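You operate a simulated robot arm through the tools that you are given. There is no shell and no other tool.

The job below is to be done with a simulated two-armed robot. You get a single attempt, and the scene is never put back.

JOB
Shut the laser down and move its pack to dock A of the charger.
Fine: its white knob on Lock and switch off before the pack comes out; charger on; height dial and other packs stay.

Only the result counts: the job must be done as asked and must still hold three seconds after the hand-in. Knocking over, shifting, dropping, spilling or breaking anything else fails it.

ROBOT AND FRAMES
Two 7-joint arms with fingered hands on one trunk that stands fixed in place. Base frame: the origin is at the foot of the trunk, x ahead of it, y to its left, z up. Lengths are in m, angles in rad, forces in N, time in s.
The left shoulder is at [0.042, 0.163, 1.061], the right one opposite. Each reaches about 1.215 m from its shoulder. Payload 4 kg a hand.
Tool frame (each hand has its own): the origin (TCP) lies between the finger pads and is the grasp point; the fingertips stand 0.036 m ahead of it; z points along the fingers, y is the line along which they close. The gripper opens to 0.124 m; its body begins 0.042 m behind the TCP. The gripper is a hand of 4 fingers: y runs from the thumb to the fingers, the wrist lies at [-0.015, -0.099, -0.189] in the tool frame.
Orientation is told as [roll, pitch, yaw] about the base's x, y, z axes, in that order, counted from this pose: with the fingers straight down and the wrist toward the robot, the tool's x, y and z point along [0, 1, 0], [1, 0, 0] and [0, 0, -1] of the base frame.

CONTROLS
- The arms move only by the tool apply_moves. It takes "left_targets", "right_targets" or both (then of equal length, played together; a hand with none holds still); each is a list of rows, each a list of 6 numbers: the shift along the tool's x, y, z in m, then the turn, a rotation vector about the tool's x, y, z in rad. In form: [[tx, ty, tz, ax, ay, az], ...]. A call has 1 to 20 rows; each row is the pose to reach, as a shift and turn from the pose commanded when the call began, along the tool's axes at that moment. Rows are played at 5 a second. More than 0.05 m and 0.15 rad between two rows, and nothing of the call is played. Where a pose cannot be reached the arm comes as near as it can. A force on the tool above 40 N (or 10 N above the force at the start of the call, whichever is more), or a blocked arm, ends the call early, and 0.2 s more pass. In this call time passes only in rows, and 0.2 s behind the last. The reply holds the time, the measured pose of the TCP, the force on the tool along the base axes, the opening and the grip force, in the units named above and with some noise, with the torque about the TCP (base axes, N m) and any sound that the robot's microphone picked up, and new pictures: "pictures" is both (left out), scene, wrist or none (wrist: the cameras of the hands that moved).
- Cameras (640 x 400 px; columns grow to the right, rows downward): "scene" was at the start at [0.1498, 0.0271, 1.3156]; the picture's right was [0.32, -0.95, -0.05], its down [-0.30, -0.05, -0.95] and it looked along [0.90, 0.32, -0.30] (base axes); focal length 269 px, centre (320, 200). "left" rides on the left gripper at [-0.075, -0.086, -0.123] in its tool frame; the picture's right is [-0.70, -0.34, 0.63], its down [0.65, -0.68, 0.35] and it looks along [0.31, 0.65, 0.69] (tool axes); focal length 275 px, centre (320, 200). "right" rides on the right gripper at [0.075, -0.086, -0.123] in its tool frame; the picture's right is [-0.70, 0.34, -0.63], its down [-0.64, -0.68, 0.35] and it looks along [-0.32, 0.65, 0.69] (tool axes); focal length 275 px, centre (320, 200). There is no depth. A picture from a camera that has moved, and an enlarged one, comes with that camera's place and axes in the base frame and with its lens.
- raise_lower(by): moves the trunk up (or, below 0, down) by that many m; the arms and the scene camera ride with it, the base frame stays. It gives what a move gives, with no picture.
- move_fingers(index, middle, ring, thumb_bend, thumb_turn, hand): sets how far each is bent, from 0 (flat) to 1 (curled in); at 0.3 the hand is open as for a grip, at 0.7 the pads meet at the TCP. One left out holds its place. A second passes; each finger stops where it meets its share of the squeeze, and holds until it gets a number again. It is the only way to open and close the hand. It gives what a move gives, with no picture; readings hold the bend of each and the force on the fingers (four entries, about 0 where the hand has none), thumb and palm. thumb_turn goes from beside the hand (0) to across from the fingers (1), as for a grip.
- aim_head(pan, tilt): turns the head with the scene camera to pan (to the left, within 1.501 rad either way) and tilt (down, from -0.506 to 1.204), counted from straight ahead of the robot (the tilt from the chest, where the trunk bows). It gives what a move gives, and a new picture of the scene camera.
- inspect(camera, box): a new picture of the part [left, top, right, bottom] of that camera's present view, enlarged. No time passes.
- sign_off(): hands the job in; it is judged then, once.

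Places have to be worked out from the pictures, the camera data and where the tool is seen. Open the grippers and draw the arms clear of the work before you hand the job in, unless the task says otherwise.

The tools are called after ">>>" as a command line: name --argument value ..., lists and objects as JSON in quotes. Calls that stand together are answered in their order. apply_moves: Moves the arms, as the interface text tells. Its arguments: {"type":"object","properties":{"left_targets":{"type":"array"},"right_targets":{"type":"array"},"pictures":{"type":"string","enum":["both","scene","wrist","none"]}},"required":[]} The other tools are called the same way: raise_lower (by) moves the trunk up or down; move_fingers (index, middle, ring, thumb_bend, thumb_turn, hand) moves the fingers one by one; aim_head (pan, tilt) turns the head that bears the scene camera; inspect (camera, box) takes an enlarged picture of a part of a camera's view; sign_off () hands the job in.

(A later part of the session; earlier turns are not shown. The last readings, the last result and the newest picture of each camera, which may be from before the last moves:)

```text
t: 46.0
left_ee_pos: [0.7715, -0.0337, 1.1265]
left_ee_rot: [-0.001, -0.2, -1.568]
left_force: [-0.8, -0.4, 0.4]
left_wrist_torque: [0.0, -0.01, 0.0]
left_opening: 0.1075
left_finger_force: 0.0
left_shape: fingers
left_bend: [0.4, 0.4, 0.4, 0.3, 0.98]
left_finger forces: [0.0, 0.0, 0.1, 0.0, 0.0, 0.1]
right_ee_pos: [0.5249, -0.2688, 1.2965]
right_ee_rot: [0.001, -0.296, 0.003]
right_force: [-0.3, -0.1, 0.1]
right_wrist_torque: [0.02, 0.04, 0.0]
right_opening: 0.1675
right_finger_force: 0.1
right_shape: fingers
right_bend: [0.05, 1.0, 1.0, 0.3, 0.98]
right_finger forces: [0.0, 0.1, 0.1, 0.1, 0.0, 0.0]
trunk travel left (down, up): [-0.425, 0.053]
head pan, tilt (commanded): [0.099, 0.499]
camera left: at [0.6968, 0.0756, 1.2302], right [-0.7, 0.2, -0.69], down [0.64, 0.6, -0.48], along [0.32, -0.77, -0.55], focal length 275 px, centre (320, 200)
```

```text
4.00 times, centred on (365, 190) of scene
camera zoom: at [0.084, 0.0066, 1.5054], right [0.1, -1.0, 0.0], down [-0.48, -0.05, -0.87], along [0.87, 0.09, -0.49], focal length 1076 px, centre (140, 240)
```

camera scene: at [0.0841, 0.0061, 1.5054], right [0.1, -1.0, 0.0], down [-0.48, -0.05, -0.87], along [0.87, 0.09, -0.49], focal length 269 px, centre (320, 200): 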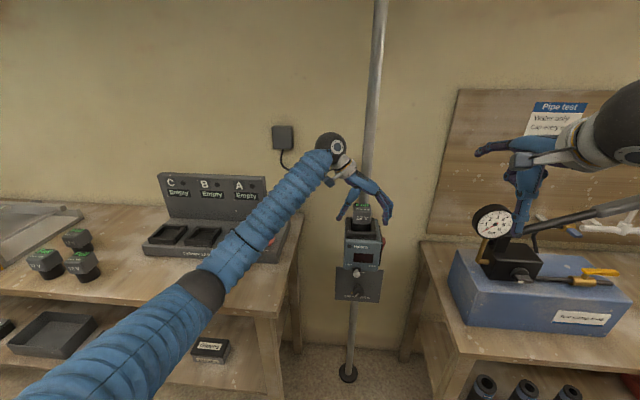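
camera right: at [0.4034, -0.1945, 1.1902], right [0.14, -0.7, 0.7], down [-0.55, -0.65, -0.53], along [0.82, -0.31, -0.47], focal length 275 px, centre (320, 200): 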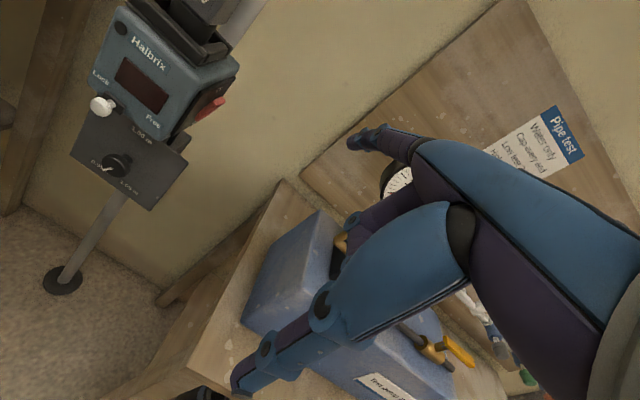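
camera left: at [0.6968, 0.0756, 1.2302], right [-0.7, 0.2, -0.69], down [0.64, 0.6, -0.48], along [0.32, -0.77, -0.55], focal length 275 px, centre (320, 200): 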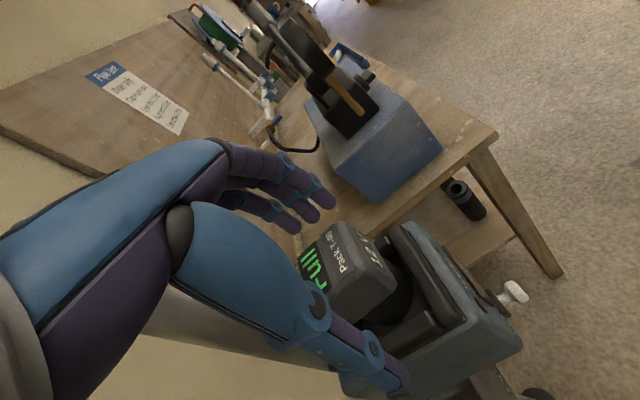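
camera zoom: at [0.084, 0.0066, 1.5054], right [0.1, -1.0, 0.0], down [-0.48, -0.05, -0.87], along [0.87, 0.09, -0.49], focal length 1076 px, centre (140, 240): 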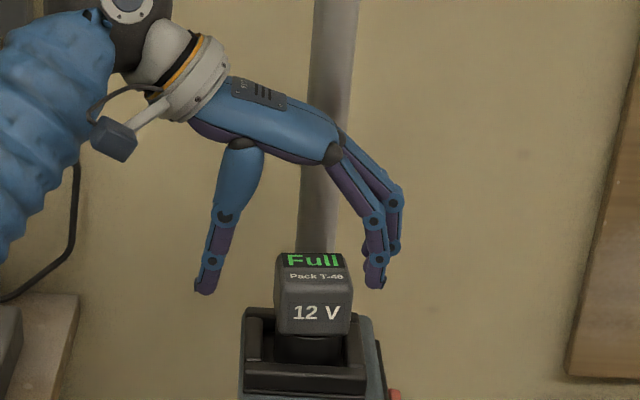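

The pads now look nearly vertical, and the finger wall is about 1 cm right of the pack. I'll lower straight down to grip height.

>>> apply_moves --left_targets '[[0.0005, -0.0028, 0.014, 0, 0, 0], [0.001, -0.0057, 0.028, 0, 0, 0], [0.001, -0.0085, 0.0421, 0, 0, 0]]' --pictures "wrist"

>>> inspect --camera "scene" --box '[320, 160, 420, 250]'

>>> inspect --camera "left" --box '[220, 150, 460, 390]'

```text
t: 46.9
left_ee_pos: [0.7739, -0.035, 1.0838]
left_ee_rot: [-0.001, -0.201, -1.57]
left_force: [0.4, 0.6, 0.1]
left_wrist_torque: [-0.01, 0.01, -0.01]
left_opening: 0.108
left_finger_force: 0.1
left_shape: fingers
left_bend: [0.4, 0.4, 0.4, 0.3, 0.98]
left_finger forces: [0.0, 0.0, 0.0, 0.1, 0.0, 0.0]
right_ee_pos: [0.5231, -0.2682, 1.2971]
right_ee_rot: [-0.001, -0.297, 0.002]
right_force: [-0.1, -0.3, -0.2]
right_wrist_torque: [0.02, 0.03, -0.01]
right_opening: 0.1672
right_finger_force: 0.0
right_shape: fingers
right_bend: [0.05, 1.0, 1.0, 0.3, 0.98]
right_finger forces: [0.0, 0.1, 0.0, 0.0, 0.1, 0.1]
trunk travel left (down, up): [-0.425, 0.053]
head pan, tilt (commanded): [0.099, 0.499]
camera left: at [0.6995, 0.0746, 1.1878], right [-0.7, 0.2, -0.69], down [0.64, 0.6, -0.48], along [0.32, -0.77, -0.55], focal length 275 px, centre (320, 200)
```

left: 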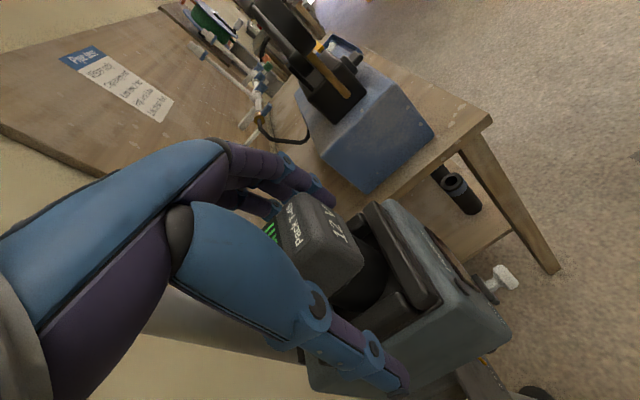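

```text
4.44 times, centred on (370, 205) of scene
camera zoom: at [0.084, 0.0061, 1.5054], right [0.1, -1.0, 0.0], down [-0.48, -0.05, -0.87], along [0.87, 0.09, -0.49], focal length 1195 px, centre (98, 178)
```

zoom: 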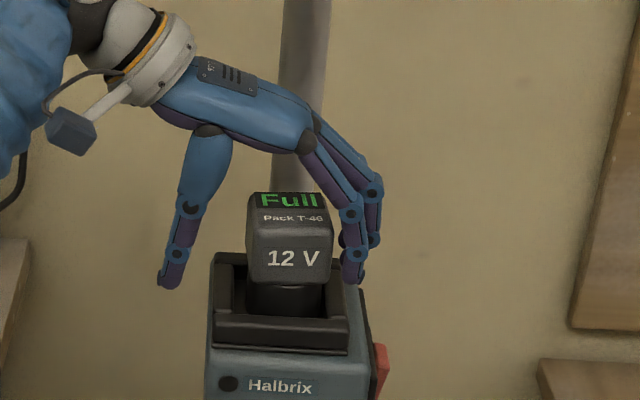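

```text
1.67 times, centred on (340, 270) of left
camera zoom: at [0.6995, 0.0746, 1.1878], right [-0.7, 0.2, -0.69], down [0.64, 0.6, -0.48], along [0.32, -0.77, -0.55], focal length 459 px, centre (287, 83)
```

zoom: 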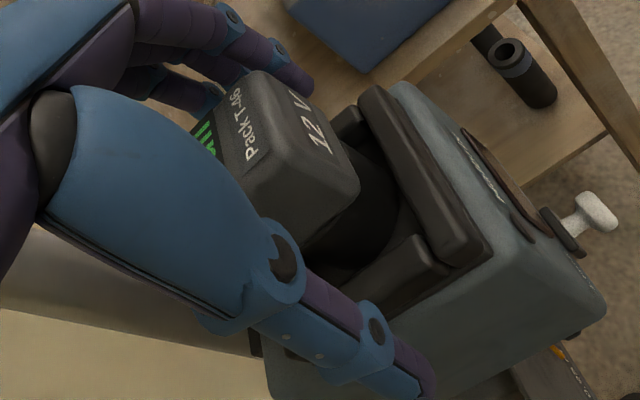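

Thumb and fingers are both well placed beside the pack. I'll close only the thumb now.

>>> move_fingers --hand "left" --thumb_bend 0.75

>>> inspect --camera "scene" --box '[320, 160, 420, 250]'

>>> inspect --camera "left" --box '[220, 150, 460, 390]'

```text
t: 47.9
left_ee_pos: [0.774, -0.0327, 1.0854]
left_ee_rot: [0.001, -0.204, -1.57]
left_force: [-4.0, 17.9, 9.7]
left_wrist_torque: [0.34, 0.04, -0.06]
left_opening: 0.0558
left_finger_force: 14.1
left_shape: fingers
left_bend: [0.38, 0.39, 0.4, 0.67, 1.0]
left_finger forces: [3.3, 1.2, 0.0, 0.0, 23.1, 0.0]
right_ee_pos: [0.523, -0.2662, 1.2977]
right_ee_rot: [-0.002, -0.297, 0.004]
right_force: [0.3, 0.3, -0.4]
right_wrist_torque: [0.01, -0.01, 0.01]
right_opening: 0.1672
right_finger_force: 0.1
right_shape: fingers
right_bend: [0.05, 1.0, 1.0, 0.3, 0.98]
right_finger forces: [0.1, 0.0, 0.0, 0.0, 0.0, 0.0]
trunk travel left (down, up): [-0.425, 0.053]
head pan, tilt (commanded): [0.099, 0.499]
```

```text
4.44 times, centred on (370, 205) of scene
camera zoom: at [0.0825, 0.0083, 1.5056], right [0.1, -0.99, 0.0], down [-0.48, -0.05, -0.87], along [0.87, 0.09, -0.48], focal length 1195 px, centre (98, 178)
```

zoom: 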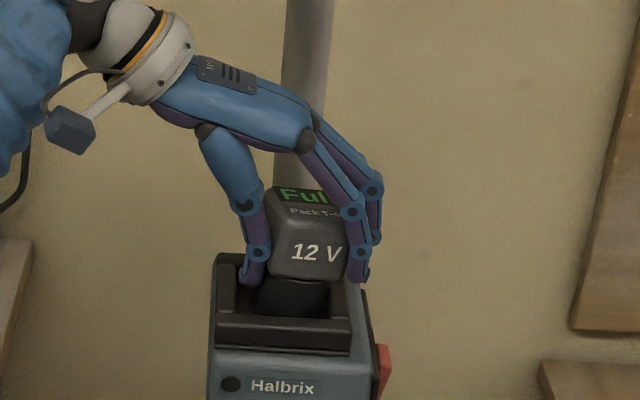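

```text
1.67 times, centred on (340, 270) of left
camera zoom: at [0.6986, 0.0772, 1.1892], right [-0.7, 0.2, -0.69], down [0.64, 0.6, -0.48], along [0.32, -0.77, -0.55], focal length 459 px, centre (287, 83)
```

zoom: 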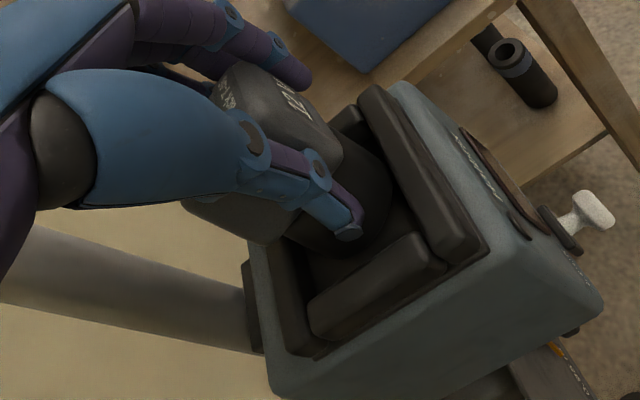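

The thumb has pressed the pack over toward the fingers, and the well wall takes 18 N, so the pack leans right about 8°. I'll close the fingers too so the hand carries the squeeze, then centre the hand by nulling the side force.

>>> move_fingers --hand "left" --index 0.7 --middle 0.7 --ring 0.7

>>> inspect --camera "scene" --box '[320, 160, 420, 250]'

```text
t: 48.9
left_ee_pos: [0.7734, -0.0357, 1.0842]
left_ee_rot: [0.0, -0.2, -1.57]
left_force: [-5.3, 0.5, 15.8]
left_wrist_torque: [-0.63, 0.03, -0.21]
left_opening: 0.036
left_finger_force: 24.4
left_shape: fingers
left_bend: [0.53, 0.44, 0.46, 0.65, 1.0]
left_finger forces: [7.2, 8.7, 7.8, 0.0, 24.7, 0.1]
right_ee_pos: [0.5211, -0.2676, 1.2978]
right_ee_rot: [-0.001, -0.299, 0.003]
right_force: [0.1, 0.4, 0.2]
right_wrist_torque: [0.01, 0.02, 0.0]
right_opening: 0.1672
right_finger_force: 0.0
right_shape: fingers
right_bend: [0.05, 1.0, 1.0, 0.3, 0.98]
right_finger forces: [0.0, 0.0, 0.0, 0.1, 0.1, 0.0]
trunk travel left (down, up): [-0.425, 0.053]
head pan, tilt (commanded): [0.099, 0.499]
```

```text
4.44 times, centred on (370, 205) of scene
camera zoom: at [0.0821, 0.0063, 1.5056], right [0.1, -1.0, 0.0], down [-0.48, -0.05, -0.87], along [0.87, 0.09, -0.48], focal length 1195 px, centre (98, 178)
```

zoom: 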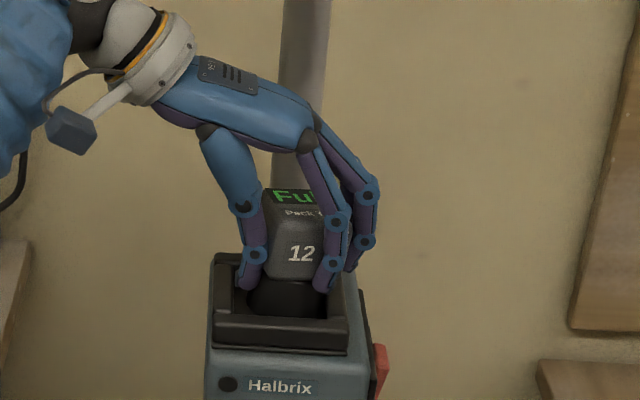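

The index finger has slid around the pack's front-right corner. I'll check the wrist view to see how the pack is sitting.

>>> inspect --camera "left" --box '[200, 130, 420, 300]'

>>> inspect --camera "right" --box '[0, 0, 640, 400]'

>>> inspect --camera "scene" --box '[340, 185, 400, 235]'

```text
2.35 times, centred on (310, 215) of left
camera zoom: at [0.6981, 0.0744, 1.1894], right [-0.7, 0.2, -0.69], down [0.64, 0.6, -0.47], along [0.32, -0.77, -0.55], focal length 648 px, centre (344, 165)
```

zoom: 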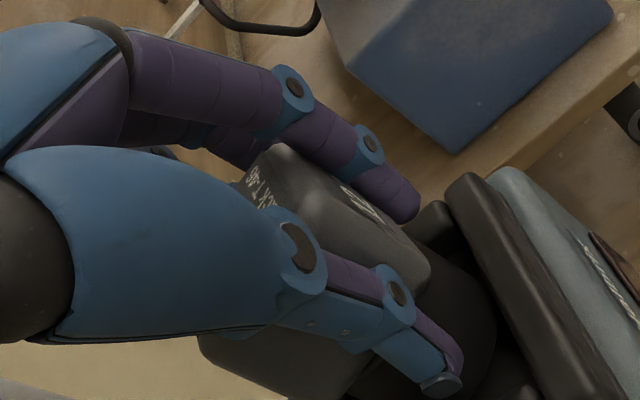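

```text
1.00 times, centred on (320, 200) of right (not enlarged: the box is as wide or as high as the picture)
camera zoom: at [0.4026, -0.193, 1.3904], right [0.14, -0.7, 0.7], down [-0.55, -0.65, -0.53], along [0.82, -0.31, -0.47], focal length 275 px, centre (320, 200)
```

zoom: 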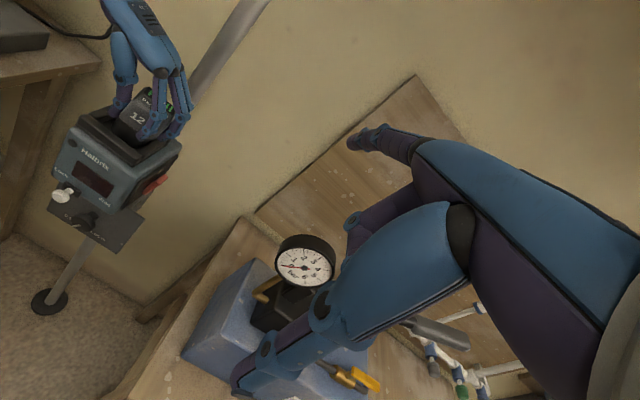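

```text
8.00 times, centred on (370, 210) of scene
camera zoom: at [0.0821, 0.0063, 1.5056], right [0.1, -1.0, 0.0], down [-0.48, -0.05, -0.87], along [0.87, 0.09, -0.48], focal length 2152 px, centre (-80, 120)
```

zoom: 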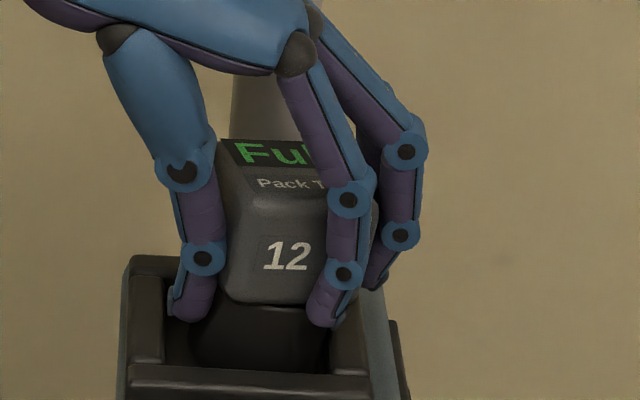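

I'll zoom the right wrist camera on the pack, since it gives an independent view of the yaw.

>>> inspect --camera "right" --box '[60, 40, 220, 200]'

```text
2.50 times, centred on (140, 120) of right
camera zoom: at [0.4026, -0.193, 1.3904], right [0.14, -0.7, 0.7], down [-0.55, -0.65, -0.53], along [0.82, -0.31, -0.47], focal length 688 px, centre (770, 400)
```

zoom: 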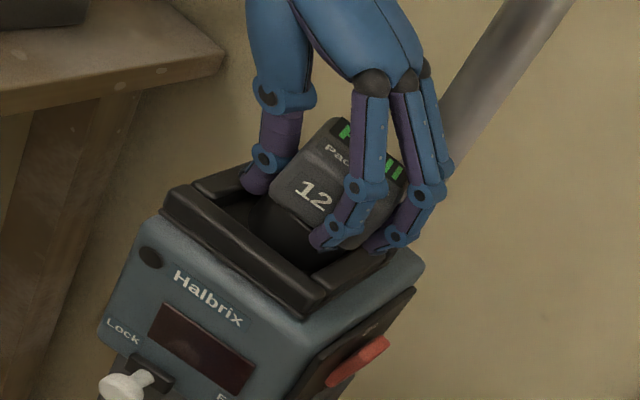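

The pack is slightly yawed because the index sat on its rounded front corner. I'll release, re-measure the pack, and re-grip using index, middle and thumb centred on its depth with the ring finger kept open.

>>> move_fingers --hand "left" --index 0.3 --middle 0.3 --ring 0.15 --thumb_bend 0.3

>>> inspect --camera "scene" --box '[330, 180, 410, 240]'

>>> inspect --camera "right" --box '[60, 40, 220, 200]'

>>> inspect --camera "left" --box '[220, 150, 460, 390]'

```text
t: 49.9
left_ee_pos: [0.775, -0.0347, 1.0845]
left_ee_rot: [-0.002, -0.2, -1.57]
left_force: [0.0, 0.4, -0.7]
left_wrist_torque: [0.02, 0.02, 0.0]
left_opening: 0.123
left_finger_force: 0.1
left_shape: fingers
left_bend: [0.3, 0.3, 0.15, 0.3, 0.98]
left_finger forces: [0.0, 0.1, 0.1, 0.1, 0.0, 0.0]
right_ee_pos: [0.5226, -0.2686, 1.297]
right_ee_rot: [0.0, -0.296, 0.004]
right_force: [-1.6, -0.8, -0.1]
right_wrist_torque: [-0.01, -0.02, 0.0]
right_opening: 0.1675
right_finger_force: 0.1
right_shape: fingers
right_bend: [0.05, 1.0, 1.0, 0.3, 0.98]
right_finger forces: [0.1, 0.0, 0.0, 0.0, 0.0, 0.1]
trunk travel left (down, up): [-0.425, 0.053]
head pan, tilt (commanded): [0.099, 0.499]
```

```text
6.67 times, centred on (370, 210) of scene
camera zoom: at [0.0835, 0.0061, 1.5055], right [0.1, -1.0, 0.0], down [-0.48, -0.05, -0.87], along [0.87, 0.09, -0.49], focal length 1793 px, centre (-13, 133)
```

zoom: 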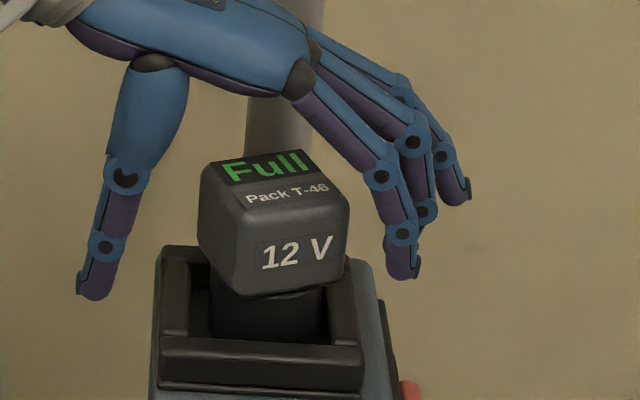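

```text
2.50 times, centred on (140, 120) of right
camera zoom: at [0.4038, -0.193, 1.3899], right [0.14, -0.7, 0.7], down [-0.55, -0.65, -0.53], along [0.82, -0.31, -0.47], focal length 688 px, centre (770, 400)
```

zoom: 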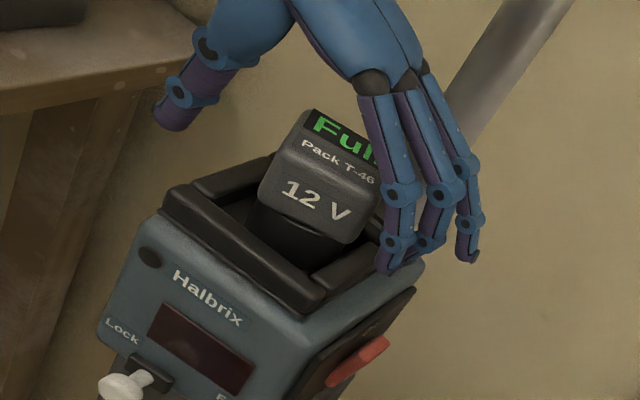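

```text
1.67 times, centred on (340, 270) of left
camera zoom: at [0.6992, 0.0747, 1.1884], right [-0.7, 0.2, -0.69], down [0.64, 0.6, -0.48], along [0.32, -0.77, -0.55], focal length 459 px, centre (287, 83)
```

zoom: 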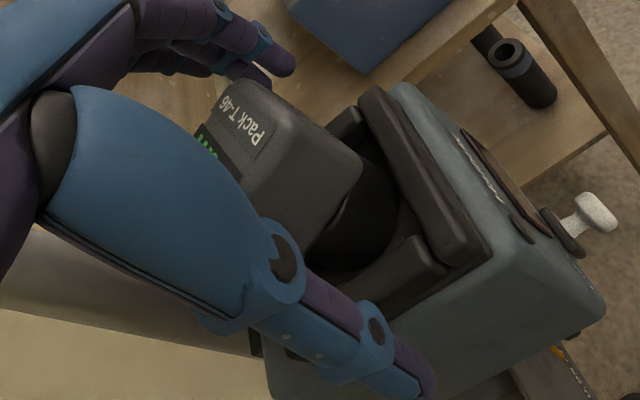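

Released: the pack is upright but now yawed about +0.4 rad (its round stem lets it spin), centred near [0.782, -0.052]. I'll turn the open hand +0.4 rad about the vertical so the jaws match the pack's side faces.

>>> apply_moves --left_targets '[[0, 0, 0, 0, 0.0265, -0.1307], [0, 0, 0, 0, 0.053, -0.2613], [0, 0, 0, 0, 0.0795, -0.392]]' --pictures "none"

>>> move_fingers --hand "left" --index 0.4 --middle 0.4

>>> inspect --camera "scene" --box '[330, 180, 410, 240]'

>>> inspect --camera "right" --box '[60, 40, 220, 200]'

>>> inspect --camera "left" --box '[220, 130, 460, 330]'

```text
t: 50.6
left_ee_pos: [0.7735, -0.0351, 1.0846]
left_ee_rot: [-0.002, -0.201, -1.168]
left_force: [-0.2, -0.7, -0.4]
left_wrist_torque: [0.02, -0.01, -0.03]
left_opening: 0.1228
left_finger_force: 0.0
left_shape: fingers
left_bend: [0.3, 0.3, 0.15, 0.3, 0.98]
left_finger forces: [0.0, 0.0, 0.0, 0.0, 0.0, 0.1]
right_ee_pos: [0.5226, -0.2679, 1.2965]
right_ee_rot: [-0.001, -0.297, 0.004]
right_force: [-0.6, 0.4, 0.1]
right_wrist_torque: [-0.02, 0.0, 0.01]
right_opening: 0.1673
right_finger_force: 0.1
right_shape: fingers
right_bend: [0.05, 1.0, 1.0, 0.3, 0.98]
right_finger forces: [0.1, 0.0, 0.0, 0.0, 0.0, 0.0]
trunk travel left (down, up): [-0.425, 0.053]
head pan, tilt (commanded): [0.099, 0.499]
```

```text
t: 51.6
left_ee_pos: [0.7749, -0.0347, 1.0844]
left_ee_rot: [-0.001, -0.199, -1.168]
left_force: [-0.3, 0.9, 0.3]
left_wrist_torque: [0.01, 0.03, -0.03]
left_opening: 0.1083
left_finger_force: 0.1
left_shape: fingers
left_bend: [0.4, 0.4, 0.15, 0.3, 0.98]
left_finger forces: [0.0, 0.1, 0.0, 0.0, 0.0, 0.0]
right_ee_pos: [0.5224, -0.2687, 1.2961]
right_ee_rot: [0.0, -0.299, 0.004]
right_force: [-0.1, -0.3, 1.0]
right_wrist_torque: [0.02, 0.02, 0.0]
right_opening: 0.1671
right_finger_force: 0.0
right_shape: fingers
right_bend: [0.05, 1.0, 1.0, 0.3, 0.98]
right_finger forces: [0.0, 0.0, 0.1, 0.0, 0.0, 0.1]
trunk travel left (down, up): [-0.425, 0.053]
head pan, tilt (commanded): [0.099, 0.499]
```

```text
6.67 times, centred on (370, 210) of scene
camera zoom: at [0.0837, 0.0061, 1.5055], right [0.1, -1.0, 0.0], down [-0.48, -0.05, -0.87], along [0.87, 0.09, -0.49], focal length 1793 px, centre (-13, 133)
```

zoom: 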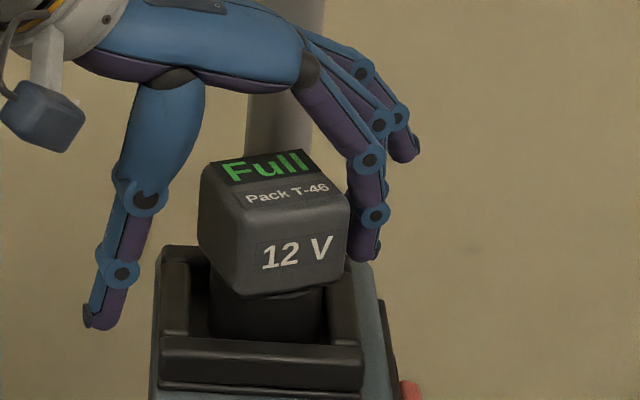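

```text
2.50 times, centred on (140, 120) of right
camera zoom: at [0.4041, -0.193, 1.3899], right [0.14, -0.7, 0.7], down [-0.55, -0.65, -0.53], along [0.82, -0.31, -0.47], focal length 688 px, centre (770, 400)
```

zoom: 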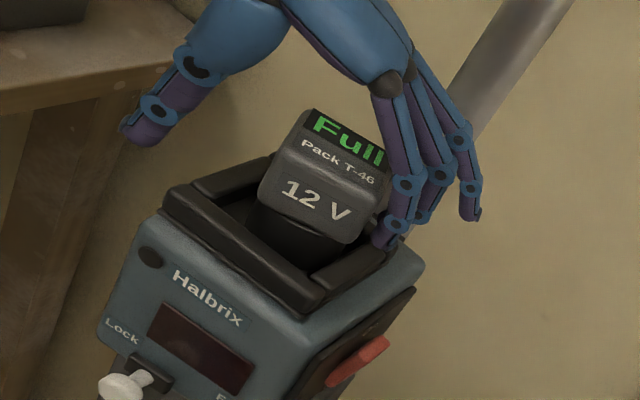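

```text
2.00 times, centred on (340, 230) of left
camera zoom: at [0.663, 0.0373, 1.189], right [-0.72, -0.08, -0.69], down [0.36, 0.8, -0.47], along [0.59, -0.59, -0.55], focal length 551 px, centre (280, 140)
```

zoom: 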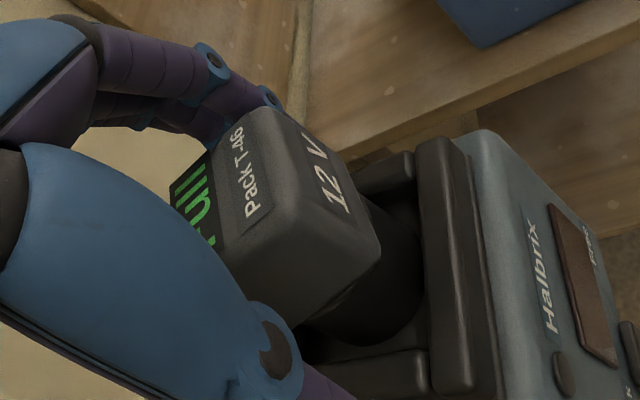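

The jaws now line up with the pack's side faces, index and middle on its right side. I'll shift the finger wall gently against the pack before closing the thumb.

>>> apply_moves --left_targets '[[0, -0.002, 0, 0, 0, 0], [0, -0.004, 0, 0, 0, 0]]' --pictures "none"

>>> inspect --camera "right" --box '[100, 50, 200, 150]'

>>> inspect --camera "scene" --box '[340, 185, 400, 230]'

```text
t: 52.2
left_ee_pos: [0.7722, -0.0299, 1.0855]
left_ee_rot: [-0.002, -0.201, -1.169]
left_force: [-0.4, -1.7, 0.5]
left_wrist_torque: [0.02, 0.0, 0.0]
left_opening: 0.1085
left_finger_force: 0.8
left_shape: fingers
left_bend: [0.4, 0.4, 0.15, 0.3, 0.98]
left_finger forces: [1.0, 0.0, 0.0, 0.0, 0.1, 0.0]
right_ee_pos: [0.5228, -0.2679, 1.2962]
right_ee_rot: [0.0, -0.296, 0.004]
right_force: [-0.2, -0.2, -0.4]
right_wrist_torque: [-0.01, -0.03, -0.02]
right_opening: 0.1673
right_finger_force: 0.1
right_shape: fingers
right_bend: [0.05, 1.0, 1.0, 0.3, 0.98]
right_finger forces: [0.1, 0.0, 0.0, 0.0, 0.1, 0.0]
trunk travel left (down, up): [-0.425, 0.053]
head pan, tilt (commanded): [0.099, 0.499]
```

```text
4.00 times, centred on (150, 100) of right
camera zoom: at [0.4041, -0.1933, 1.3898], right [0.14, -0.7, 0.7], down [-0.55, -0.65, -0.53], along [0.82, -0.31, -0.47], focal length 1101 px, centre (1000, 600)
```

zoom: 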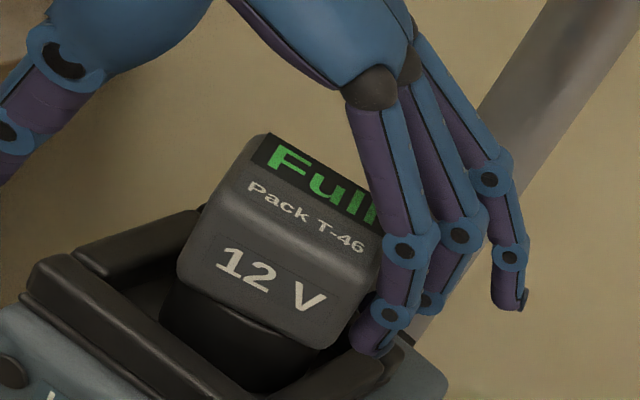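

```text
8.89 times, centred on (370, 208) of scene
camera zoom: at [0.0838, 0.0059, 1.5055], right [0.1, -1.0, 0.0], down [-0.48, -0.05, -0.87], along [0.87, 0.09, -0.49], focal length 2391 px, centre (-124, 133)
```

zoom: 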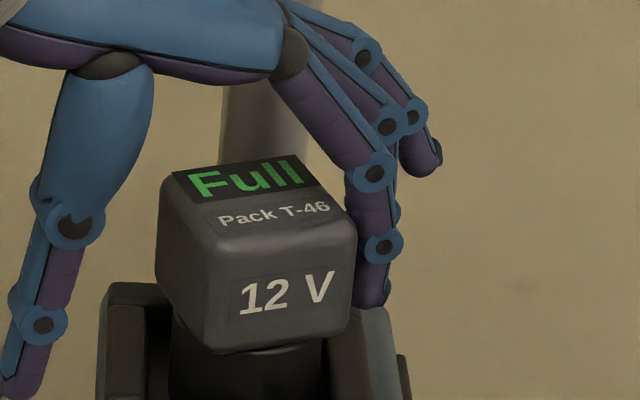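

The index is right at the front-right corner, so the pack is about 1 cm further back than I thought (centre ≈ [0.79, -0.053]). I'll back off slightly, shift 1 cm along the tool's x, and touch again.

>>> apply_moves --left_targets '[[0, 0.005, 0, 0, 0, 0], [0.01, 0.005, 0, 0, 0, 0], [0.01, 0.002, 0, 0, 0, 0], [0.01, -0.0005, 0, 0, 0, 0]]' --pictures "none"

>>> inspect --camera "right" --box '[100, 50, 200, 150]'

>>> inspect --camera "scene" --box '[340, 185, 400, 230]'

```text
t: 53.2
left_ee_pos: [0.7806, -0.0261, 1.0831]
left_ee_rot: [-0.001, -0.198, -1.17]
left_force: [-0.5, -0.8, 1.0]
left_wrist_torque: [-0.05, -0.02, 0.0]
left_opening: 0.1087
left_finger_force: 1.0
left_shape: fingers
left_bend: [0.4, 0.4, 0.15, 0.3, 0.98]
left_finger forces: [1.4, 0.0, 0.1, 0.1, 0.0, 0.0]
right_ee_pos: [0.524, -0.2683, 1.2963]
right_ee_rot: [0.0, -0.297, 0.003]
right_force: [-0.4, -0.2, 0.1]
right_wrist_torque: [0.02, -0.01, 0.05]
right_opening: 0.1672
right_finger_force: 0.1
right_shape: fingers
right_bend: [0.05, 1.0, 1.0, 0.3, 0.98]
right_finger forces: [0.0, 0.0, 0.0, 0.0, 0.1, 0.0]
trunk travel left (down, up): [-0.425, 0.053]
head pan, tilt (commanded): [0.099, 0.499]
```

```text
4.00 times, centred on (150, 100) of right
camera zoom: at [0.4042, -0.1932, 1.3898], right [0.14, -0.7, 0.7], down [-0.55, -0.65, -0.53], along [0.82, -0.31, -0.47], focal length 1101 px, centre (1000, 600)
```

zoom: 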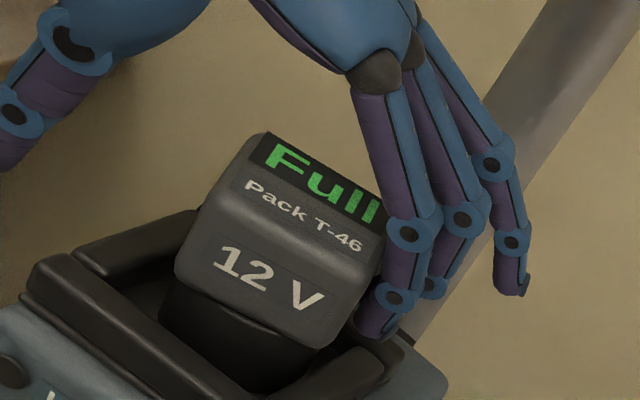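

```text
8.89 times, centred on (370, 208) of scene
camera zoom: at [0.0839, 0.006, 1.5055], right [0.1, -1.0, 0.0], down [-0.48, -0.05, -0.87], along [0.87, 0.09, -0.49], focal length 2391 px, centre (-124, 133)
```

zoom: 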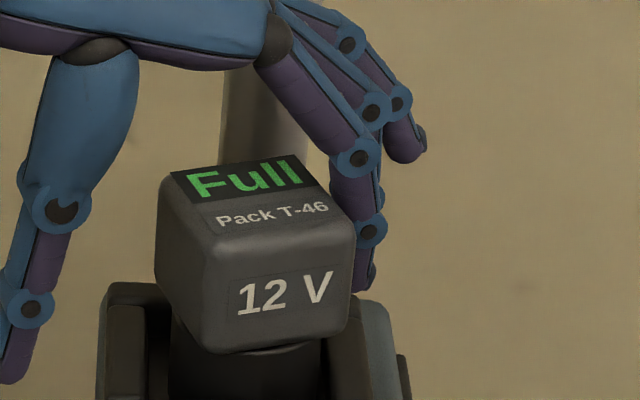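

The index now rests on the right face about 1 cm behind the corner. I'll close the thumb against the opposite face.

>>> move_fingers --hand "left" --thumb_bend 0.8

>>> inspect --camera "right" --box '[80, 30, 200, 150]'

>>> inspect --camera "scene" --box '[340, 185, 400, 230]'

```text
t: 54.2
left_ee_pos: [0.781, -0.0238, 1.0826]
left_ee_rot: [-0.003, -0.199, -1.169]
left_force: [-2.4, 8.1, -1.4]
left_wrist_torque: [0.54, 0.13, -0.11]
left_opening: 0.0582
left_finger_force: 17.4
left_shape: fingers
left_bend: [0.35, 0.38, 0.15, 0.66, 1.0]
left_finger forces: [11.1, 2.4, 0.1, 0.0, 22.3, 0.0]
right_ee_pos: [0.5238, -0.2666, 1.2961]
right_ee_rot: [0.001, -0.296, 0.004]
right_force: [-0.6, -0.6, -0.4]
right_wrist_torque: [-0.03, 0.01, 0.02]
right_opening: 0.1673
right_finger_force: 0.1
right_shape: fingers
right_bend: [0.05, 1.0, 1.0, 0.3, 0.98]
right_finger forces: [0.0, 0.1, 0.0, 0.0, 0.0, 0.0]
trunk travel left (down, up): [-0.425, 0.053]
head pan, tilt (commanded): [0.099, 0.499]
```

```text
3.33 times, centred on (140, 90) of right
camera zoom: at [0.4044, -0.192, 1.3898], right [0.14, -0.7, 0.7], down [-0.55, -0.65, -0.53], along [0.82, -0.31, -0.47], focal length 918 px, centre (920, 567)
```

zoom: 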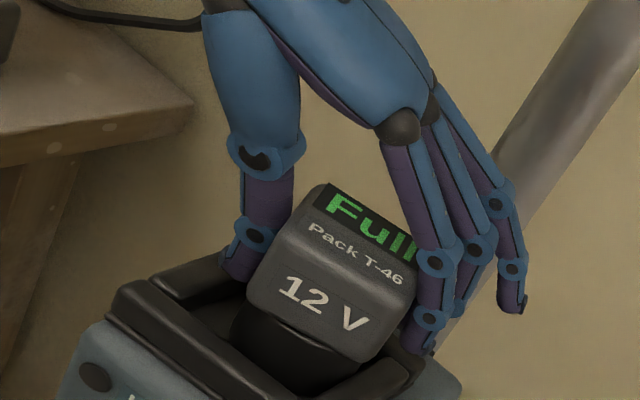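

```text
8.89 times, centred on (370, 208) of scene
camera zoom: at [0.084, 0.0071, 1.5054], right [0.1, -1.0, 0.0], down [-0.48, -0.05, -0.87], along [0.87, 0.09, -0.49], focal length 2391 px, centre (-124, 133)
```

zoom: 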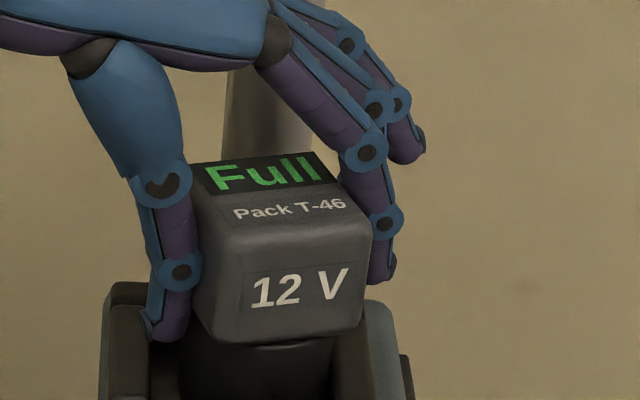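

A clean grip: thumb on the left face, index and middle on the right, and the pack nearly upright. I'll firm up the index and middle fingers.

>>> move_fingers --hand "left" --index 0.7 --middle 0.7

>>> inspect --camera "right" --box '[80, 30, 200, 150]'

>>> inspect --camera "scene" --box '[340, 185, 400, 230]'

```text
t: 55.2
left_ee_pos: [0.7811, -0.0256, 1.0842]
left_ee_rot: [-0.001, -0.201, -1.17]
left_force: [2.0, 4.6, 1.9]
left_wrist_torque: [0.06, -0.09, 0.16]
left_opening: 0.0549
left_finger_force: 24.1
left_shape: fingers
left_bend: [0.35, 0.4, 0.15, 0.66, 1.0]
left_finger forces: [14.6, 7.5, 0.0, 0.1, 26.0, 0.0]
right_ee_pos: [0.5231, -0.2679, 1.2969]
right_ee_rot: [0.0, -0.296, 0.003]
right_force: [-0.8, -0.1, -0.1]
right_wrist_torque: [0.02, -0.02, -0.01]
right_opening: 0.1672
right_finger_force: 0.1
right_shape: fingers
right_bend: [0.05, 1.0, 1.0, 0.3, 0.98]
right_finger forces: [0.1, 0.0, 0.0, 0.1, 0.0, 0.0]
trunk travel left (down, up): [-0.425, 0.053]
head pan, tilt (commanded): [0.099, 0.499]
```

```text
3.33 times, centred on (140, 90) of right
camera zoom: at [0.4043, -0.1927, 1.3899], right [0.14, -0.7, 0.7], down [-0.55, -0.65, -0.53], along [0.82, -0.31, -0.47], focal length 918 px, centre (920, 567)
```

zoom: 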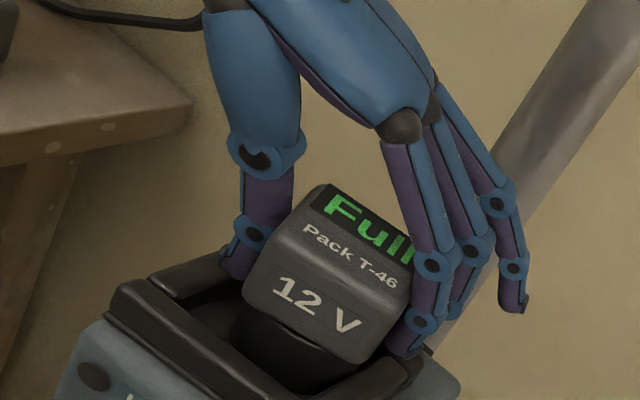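

```text
8.89 times, centred on (370, 208) of scene
camera zoom: at [0.0839, 0.0065, 1.5055], right [0.1, -1.0, 0.0], down [-0.48, -0.05, -0.87], along [0.87, 0.09, -0.49], focal length 2391 px, centre (-124, 133)
```

zoom: 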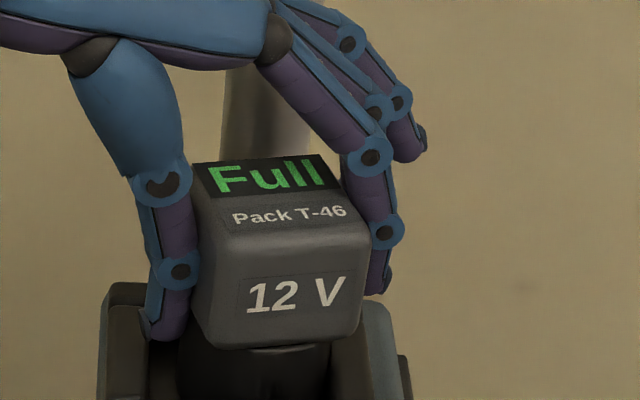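

Thumb 26 N against 22 N from the fingers, with only about 5 N of side load left: a solid grip. I'll lift slowly by 1.5 cm and check for slip.

>>> apply_moves --left_targets '[[0, 0.001, -0.0049, 0, 0, 0], [0, 0.002, -0.0098, 0, 0, 0], [0, 0.003, -0.0147, 0, 0, 0]]' --pictures "none"

>>> inspect --camera "right" --box '[80, 20, 200, 150]'

>>> inspect --camera "scene" --box '[340, 180, 400, 225]'

```text
t: 56.0
left_ee_pos: [0.7792, -0.0264, 1.0975]
left_ee_rot: [-0.003, -0.198, -1.17]
left_force: [-0.1, 2.5, -3.6]
left_wrist_torque: [0.24, 0.0, 0.04]
left_opening: 0.055
left_finger_force: 23.7
left_shape: fingers
left_bend: [0.35, 0.4, 0.15, 0.66, 1.0]
left_finger forces: [14.3, 8.1, 0.0, 0.0, 24.9, 0.0]
right_ee_pos: [0.5232, -0.2688, 1.2964]
right_ee_rot: [-0.001, -0.297, 0.004]
right_force: [-0.2, -0.3, -0.1]
right_wrist_torque: [-0.02, 0.0, 0.01]
right_opening: 0.1674
right_finger_force: 0.0
right_shape: fingers
right_bend: [0.05, 1.0, 1.0, 0.3, 0.98]
right_finger forces: [0.0, 0.1, 0.1, 0.0, 0.0, 0.0]
trunk travel left (down, up): [-0.425, 0.053]
head pan, tilt (commanded): [0.099, 0.499]
```

```text
3.08 times, centred on (140, 85) of right
camera zoom: at [0.4044, -0.193, 1.3897], right [0.14, -0.7, 0.7], down [-0.55, -0.65, -0.53], along [0.82, -0.31, -0.47], focal length 847 px, centre (874, 554)
```

zoom: 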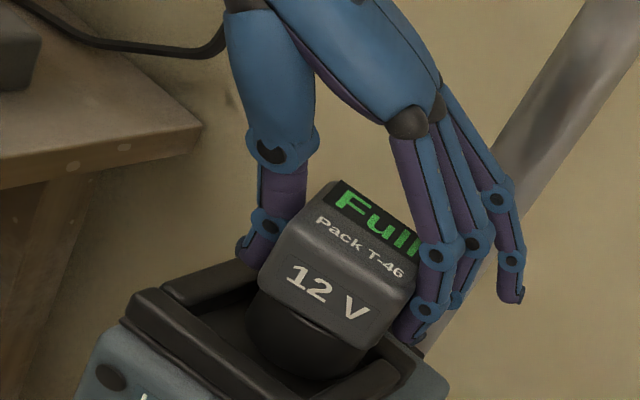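

```text
8.89 times, centred on (370, 202) of scene
camera zoom: at [0.0841, 0.0062, 1.5054], right [0.1, -1.0, 0.0], down [-0.48, -0.05, -0.87], along [0.87, 0.09, -0.49], focal length 2391 px, centre (-124, 178)
```

zoom: 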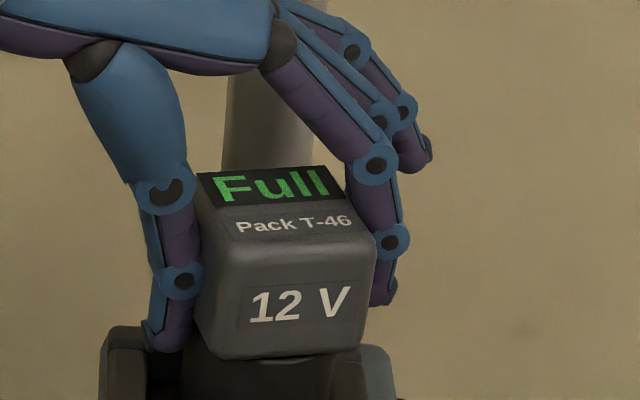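

The pack is rising with the hand, carrying about 3.6 N of weight and with no slip. I'll continue lifting until the stem is clear of the frame.

>>> apply_moves --left_targets '[[0, 0.002, -0.0098, 0, 0, 0], [0, 0.004, -0.0196, 0, 0, 0], [0, 0.006, -0.0294, 0, 0, 0], [0, 0.008, -0.0392, 0, 0, 0]]' --pictures "none"

>>> inspect --camera "right" --box '[60, 0, 220, 170]'

>>> inspect --camera "scene" --box '[330, 160, 410, 230]'

```text
t: 57.0
left_ee_pos: [0.7824, -0.0262, 1.1378]
left_ee_rot: [-0.003, -0.199, -1.169]
left_force: [-0.4, 0.3, -2.8]
left_wrist_torque: [0.1, 0.04, 0.01]
left_opening: 0.0552
left_finger_force: 23.5
left_shape: fingers
left_bend: [0.35, 0.4, 0.15, 0.66, 1.0]
left_finger forces: [14.7, 8.2, 0.0, 0.0, 23.4, 0.1]
right_ee_pos: [0.5233, -0.2685, 1.2979]
right_ee_rot: [-0.001, -0.295, 0.003]
right_force: [0.8, -0.2, -0.2]
right_wrist_torque: [-0.01, -0.01, 0.01]
right_opening: 0.1673
right_finger_force: 0.1
right_shape: fingers
right_bend: [0.05, 1.0, 1.0, 0.3, 0.98]
right_finger forces: [0.1, 0.1, 0.0, 0.1, 0.0, 0.0]
trunk travel left (down, up): [-0.425, 0.053]
head pan, tilt (commanded): [0.099, 0.499]
```

```text
2.35 times, centred on (140, 85) of right
camera zoom: at [0.4043, -0.1932, 1.3898], right [0.14, -0.7, 0.7], down [-0.55, -0.65, -0.53], along [0.82, -0.31, -0.47], focal length 648 px, centre (744, 471)
```

zoom: 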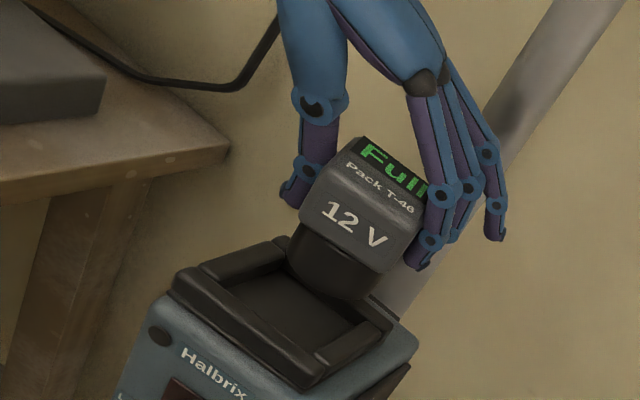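

```text
5.71 times, centred on (370, 195) of scene
camera zoom: at [0.0839, 0.006, 1.5055], right [0.1, -1.0, 0.0], down [-0.48, -0.05, -0.87], along [0.87, 0.09, -0.49], focal length 1537 px, centre (34, 229)
```

zoom: 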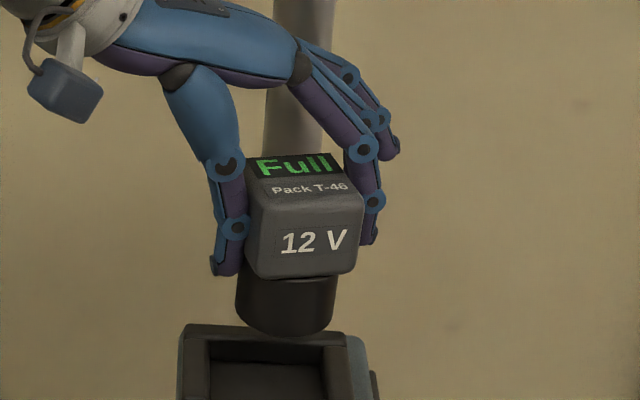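

The pack is clear of the laser and hangs nearly vertical in the grip. I'll raise it further for transport.

>>> apply_moves --left_targets '[[0, 0.005, -0.0245, 0, 0, 0], [0, 0.011, -0.054, 0, 0, 0], [0, 0.017, -0.0835, 0, 0, 0], [0, 0.0219, -0.108, 0, 0, 0]]' --pictures "both"

>>> inspect --camera "scene" --box '[320, 120, 420, 200]'

```text
t: 58.0
left_ee_pos: [0.7819, -0.0266, 1.2476]
left_ee_rot: [-0.002, -0.198, -1.169]
left_force: [0.5, -0.5, -3.2]
left_wrist_torque: [0.09, 0.03, -0.01]
left_opening: 0.055
left_finger_force: 23.4
left_shape: fingers
left_bend: [0.35, 0.4, 0.15, 0.66, 1.0]
left_finger forces: [14.7, 8.2, 0.1, 0.0, 23.3, 0.0]
right_ee_pos: [0.5228, -0.2692, 1.2958]
right_ee_rot: [0.0, -0.298, 0.005]
right_force: [-0.2, 0.5, 0.4]
right_wrist_torque: [0.03, 0.01, 0.01]
right_opening: 0.167
right_finger_force: 0.0
right_shape: fingers
right_bend: [0.05, 1.0, 1.0, 0.3, 0.98]
right_finger forces: [0.0, 0.1, 0.0, 0.0, 0.0, 0.0]
trunk travel left (down, up): [-0.425, 0.053]
head pan, tilt (commanded): [0.099, 0.499]
camera scene: at [0.0837, 0.0058, 1.5055], right [0.1, -1.0, 0.0], down [-0.48, -0.05, -0.87], along [0.87, 0.09, -0.49], focal length 269 px, centre (320, 200)
camera left: at [0.6703, 0.0449, 1.3522], right [-0.72, -0.08, -0.69], down [0.36, 0.8, -0.47], along [0.59, -0.59, -0.55], focal length 275 px, centre (320, 200)
```

scene: 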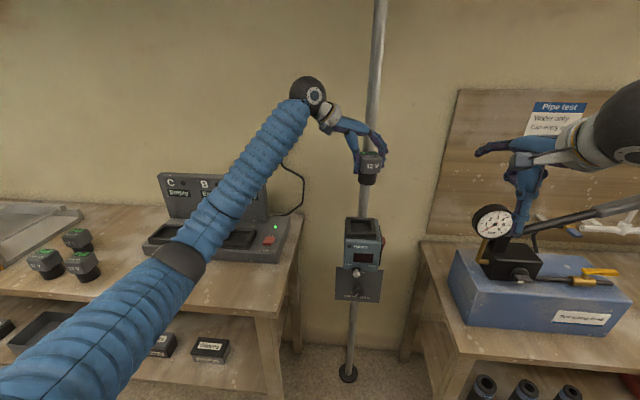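
left: 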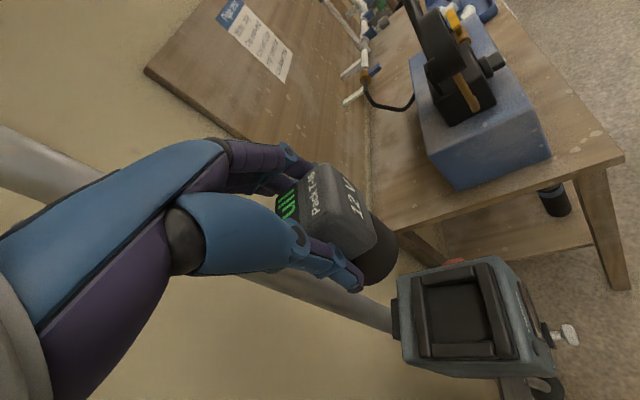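

```text
5.00 times, centred on (370, 160) of scene
camera zoom: at [0.0837, 0.0058, 1.5055], right [0.1, -1.0, 0.0], down [-0.48, -0.05, -0.87], along [0.87, 0.09, -0.49], focal length 1345 px, centre (70, 400)
```

zoom: 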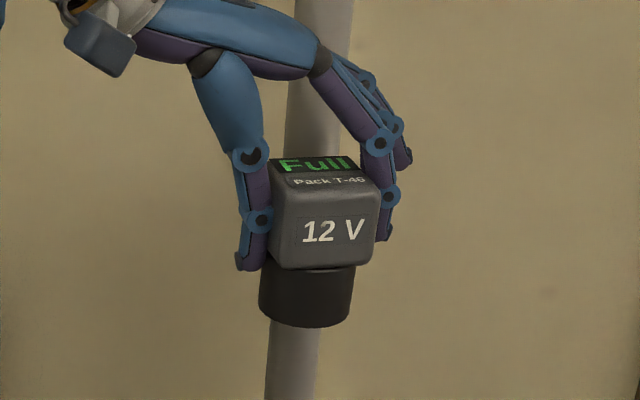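

The pack is held firmly and upright, with the bottom leaning about 5° to the left. I'll carry it over to above dock A, rotating the yaw back to square on the way.

>>> apply_moves --left_targets '[[0.0123, -0.0299, -0.0061, 0, -0.0066, 0.0327], [0.0246, -0.0597, -0.0121, 0, -0.0133, 0.0653], [0.0368, -0.0896, -0.0182, 0, -0.0199, 0.098], [0.0491, -0.1194, -0.0242, 0, -0.0265, 0.1307], [0.0614, -0.1493, -0.0303, 0, -0.0331, 0.1633], [0.0737, -0.1792, -0.0363, 0, -0.0398, 0.196], [0.0859, -0.209, -0.0424, 0, -0.0464, 0.2287], [0.0982, -0.2389, -0.0484, 0, -0.053, 0.2613], [0.1105, -0.2687, -0.0545, 0, -0.0596, 0.294], [0.1228, -0.2986, -0.0605, 0, -0.0663, 0.3267], [0.135, -0.3284, -0.0666, 0, -0.0729, 0.3593], [0.1473, -0.3583, -0.0726, 0, -0.0795, 0.392]]' --pictures "both"

>>> aim_head --pan 0.4 --tilt 0.5

```text
t: 60.6
left_ee_pos: [0.775, 0.3676, 1.2482]
left_ee_rot: [-0.001, -0.201, -1.57]
left_force: [0.4, 0.3, -3.6]
left_wrist_torque: [0.13, -0.02, 0.0]
left_opening: 0.0551
left_finger_force: 22.9
left_shape: fingers
left_bend: [0.35, 0.4, 0.15, 0.66, 1.0]
left_finger forces: [14.6, 8.1, 0.0, 0.0, 23.1, 0.0]
right_ee_pos: [0.5213, -0.2676, 1.2959]
right_ee_rot: [-0.001, -0.297, 0.004]
right_force: [-0.9, -0.8, 0.2]
right_wrist_torque: [-0.02, 0.01, 0.03]
right_opening: 0.1674
right_finger_force: 0.0
right_shape: fingers
right_bend: [0.05, 1.0, 1.0, 0.3, 0.98]
right_finger forces: [0.0, 0.0, 0.0, 0.0, 0.1, 0.0]
trunk travel left (down, up): [-0.425, 0.053]
head pan, tilt (commanded): [0.099, 0.499]
camera scene: at [0.0839, 0.0072, 1.5055], right [0.1, -1.0, 0.0], down [-0.48, -0.05, -0.87], along [0.87, 0.09, -0.49], focal length 269 px, centre (320, 200)
camera left: at [0.699, 0.4776, 1.3511], right [-0.7, 0.2, -0.69], down [0.64, 0.6, -0.48], along [0.31, -0.77, -0.55], focal length 275 px, centre (320, 200)
```

scene: 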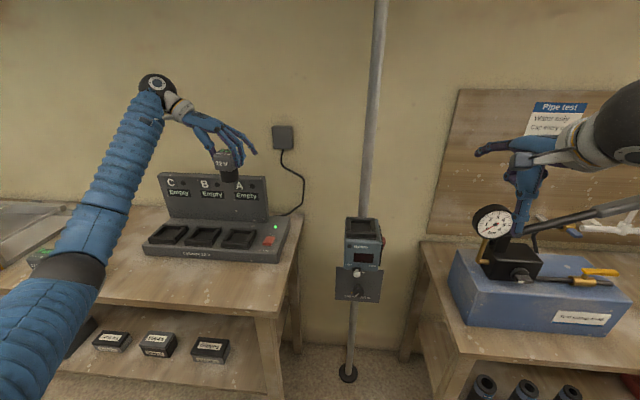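
left: 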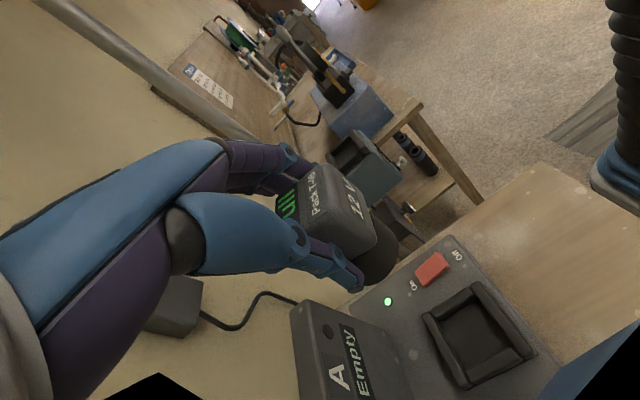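

```text
t: 61.5
left_ee_pos: [0.7738, 0.3673, 1.2471]
left_ee_rot: [-0.002, -0.201, -1.57]
left_force: [-0.2, 0.2, -3.6]
left_wrist_torque: [0.12, 0.03, -0.02]
left_opening: 0.0549
left_finger_force: 22.3
left_shape: fingers
left_bend: [0.35, 0.4, 0.15, 0.66, 1.0]
left_finger forces: [14.7, 8.1, 0.0, 0.1, 22.9, 0.1]
right_ee_pos: [0.5234, -0.2676, 1.2976]
right_ee_rot: [0.001, -0.297, 0.003]
right_force: [-0.5, 0.8, -0.5]
right_wrist_torque: [0.02, 0.0, -0.01]
right_opening: 0.1673
right_finger_force: 0.0
right_shape: fingers
right_bend: [0.05, 1.0, 1.0, 0.3, 0.98]
right_finger forces: [0.0, 0.0, 0.0, 0.1, 0.0, 0.0]
trunk travel left (down, up): [-0.425, 0.053]
head pan, tilt (commanded): [0.4, 0.499]
camera scene: at [0.0774, 0.0326, 1.5055], right [0.39, -0.92, 0.0], down [-0.45, -0.19, -0.87], along [0.81, 0.34, -0.49], focal length 269 px, centre (320, 200)
```

scene: 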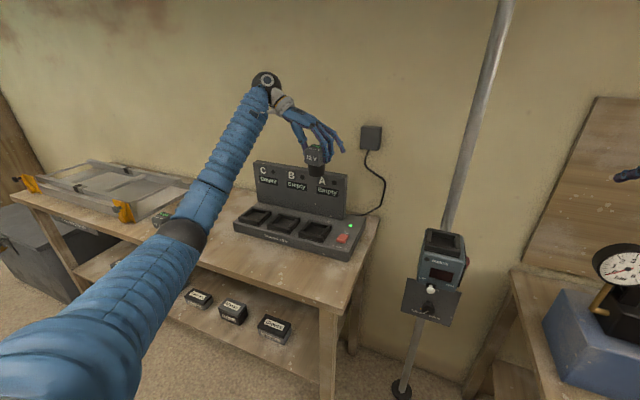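

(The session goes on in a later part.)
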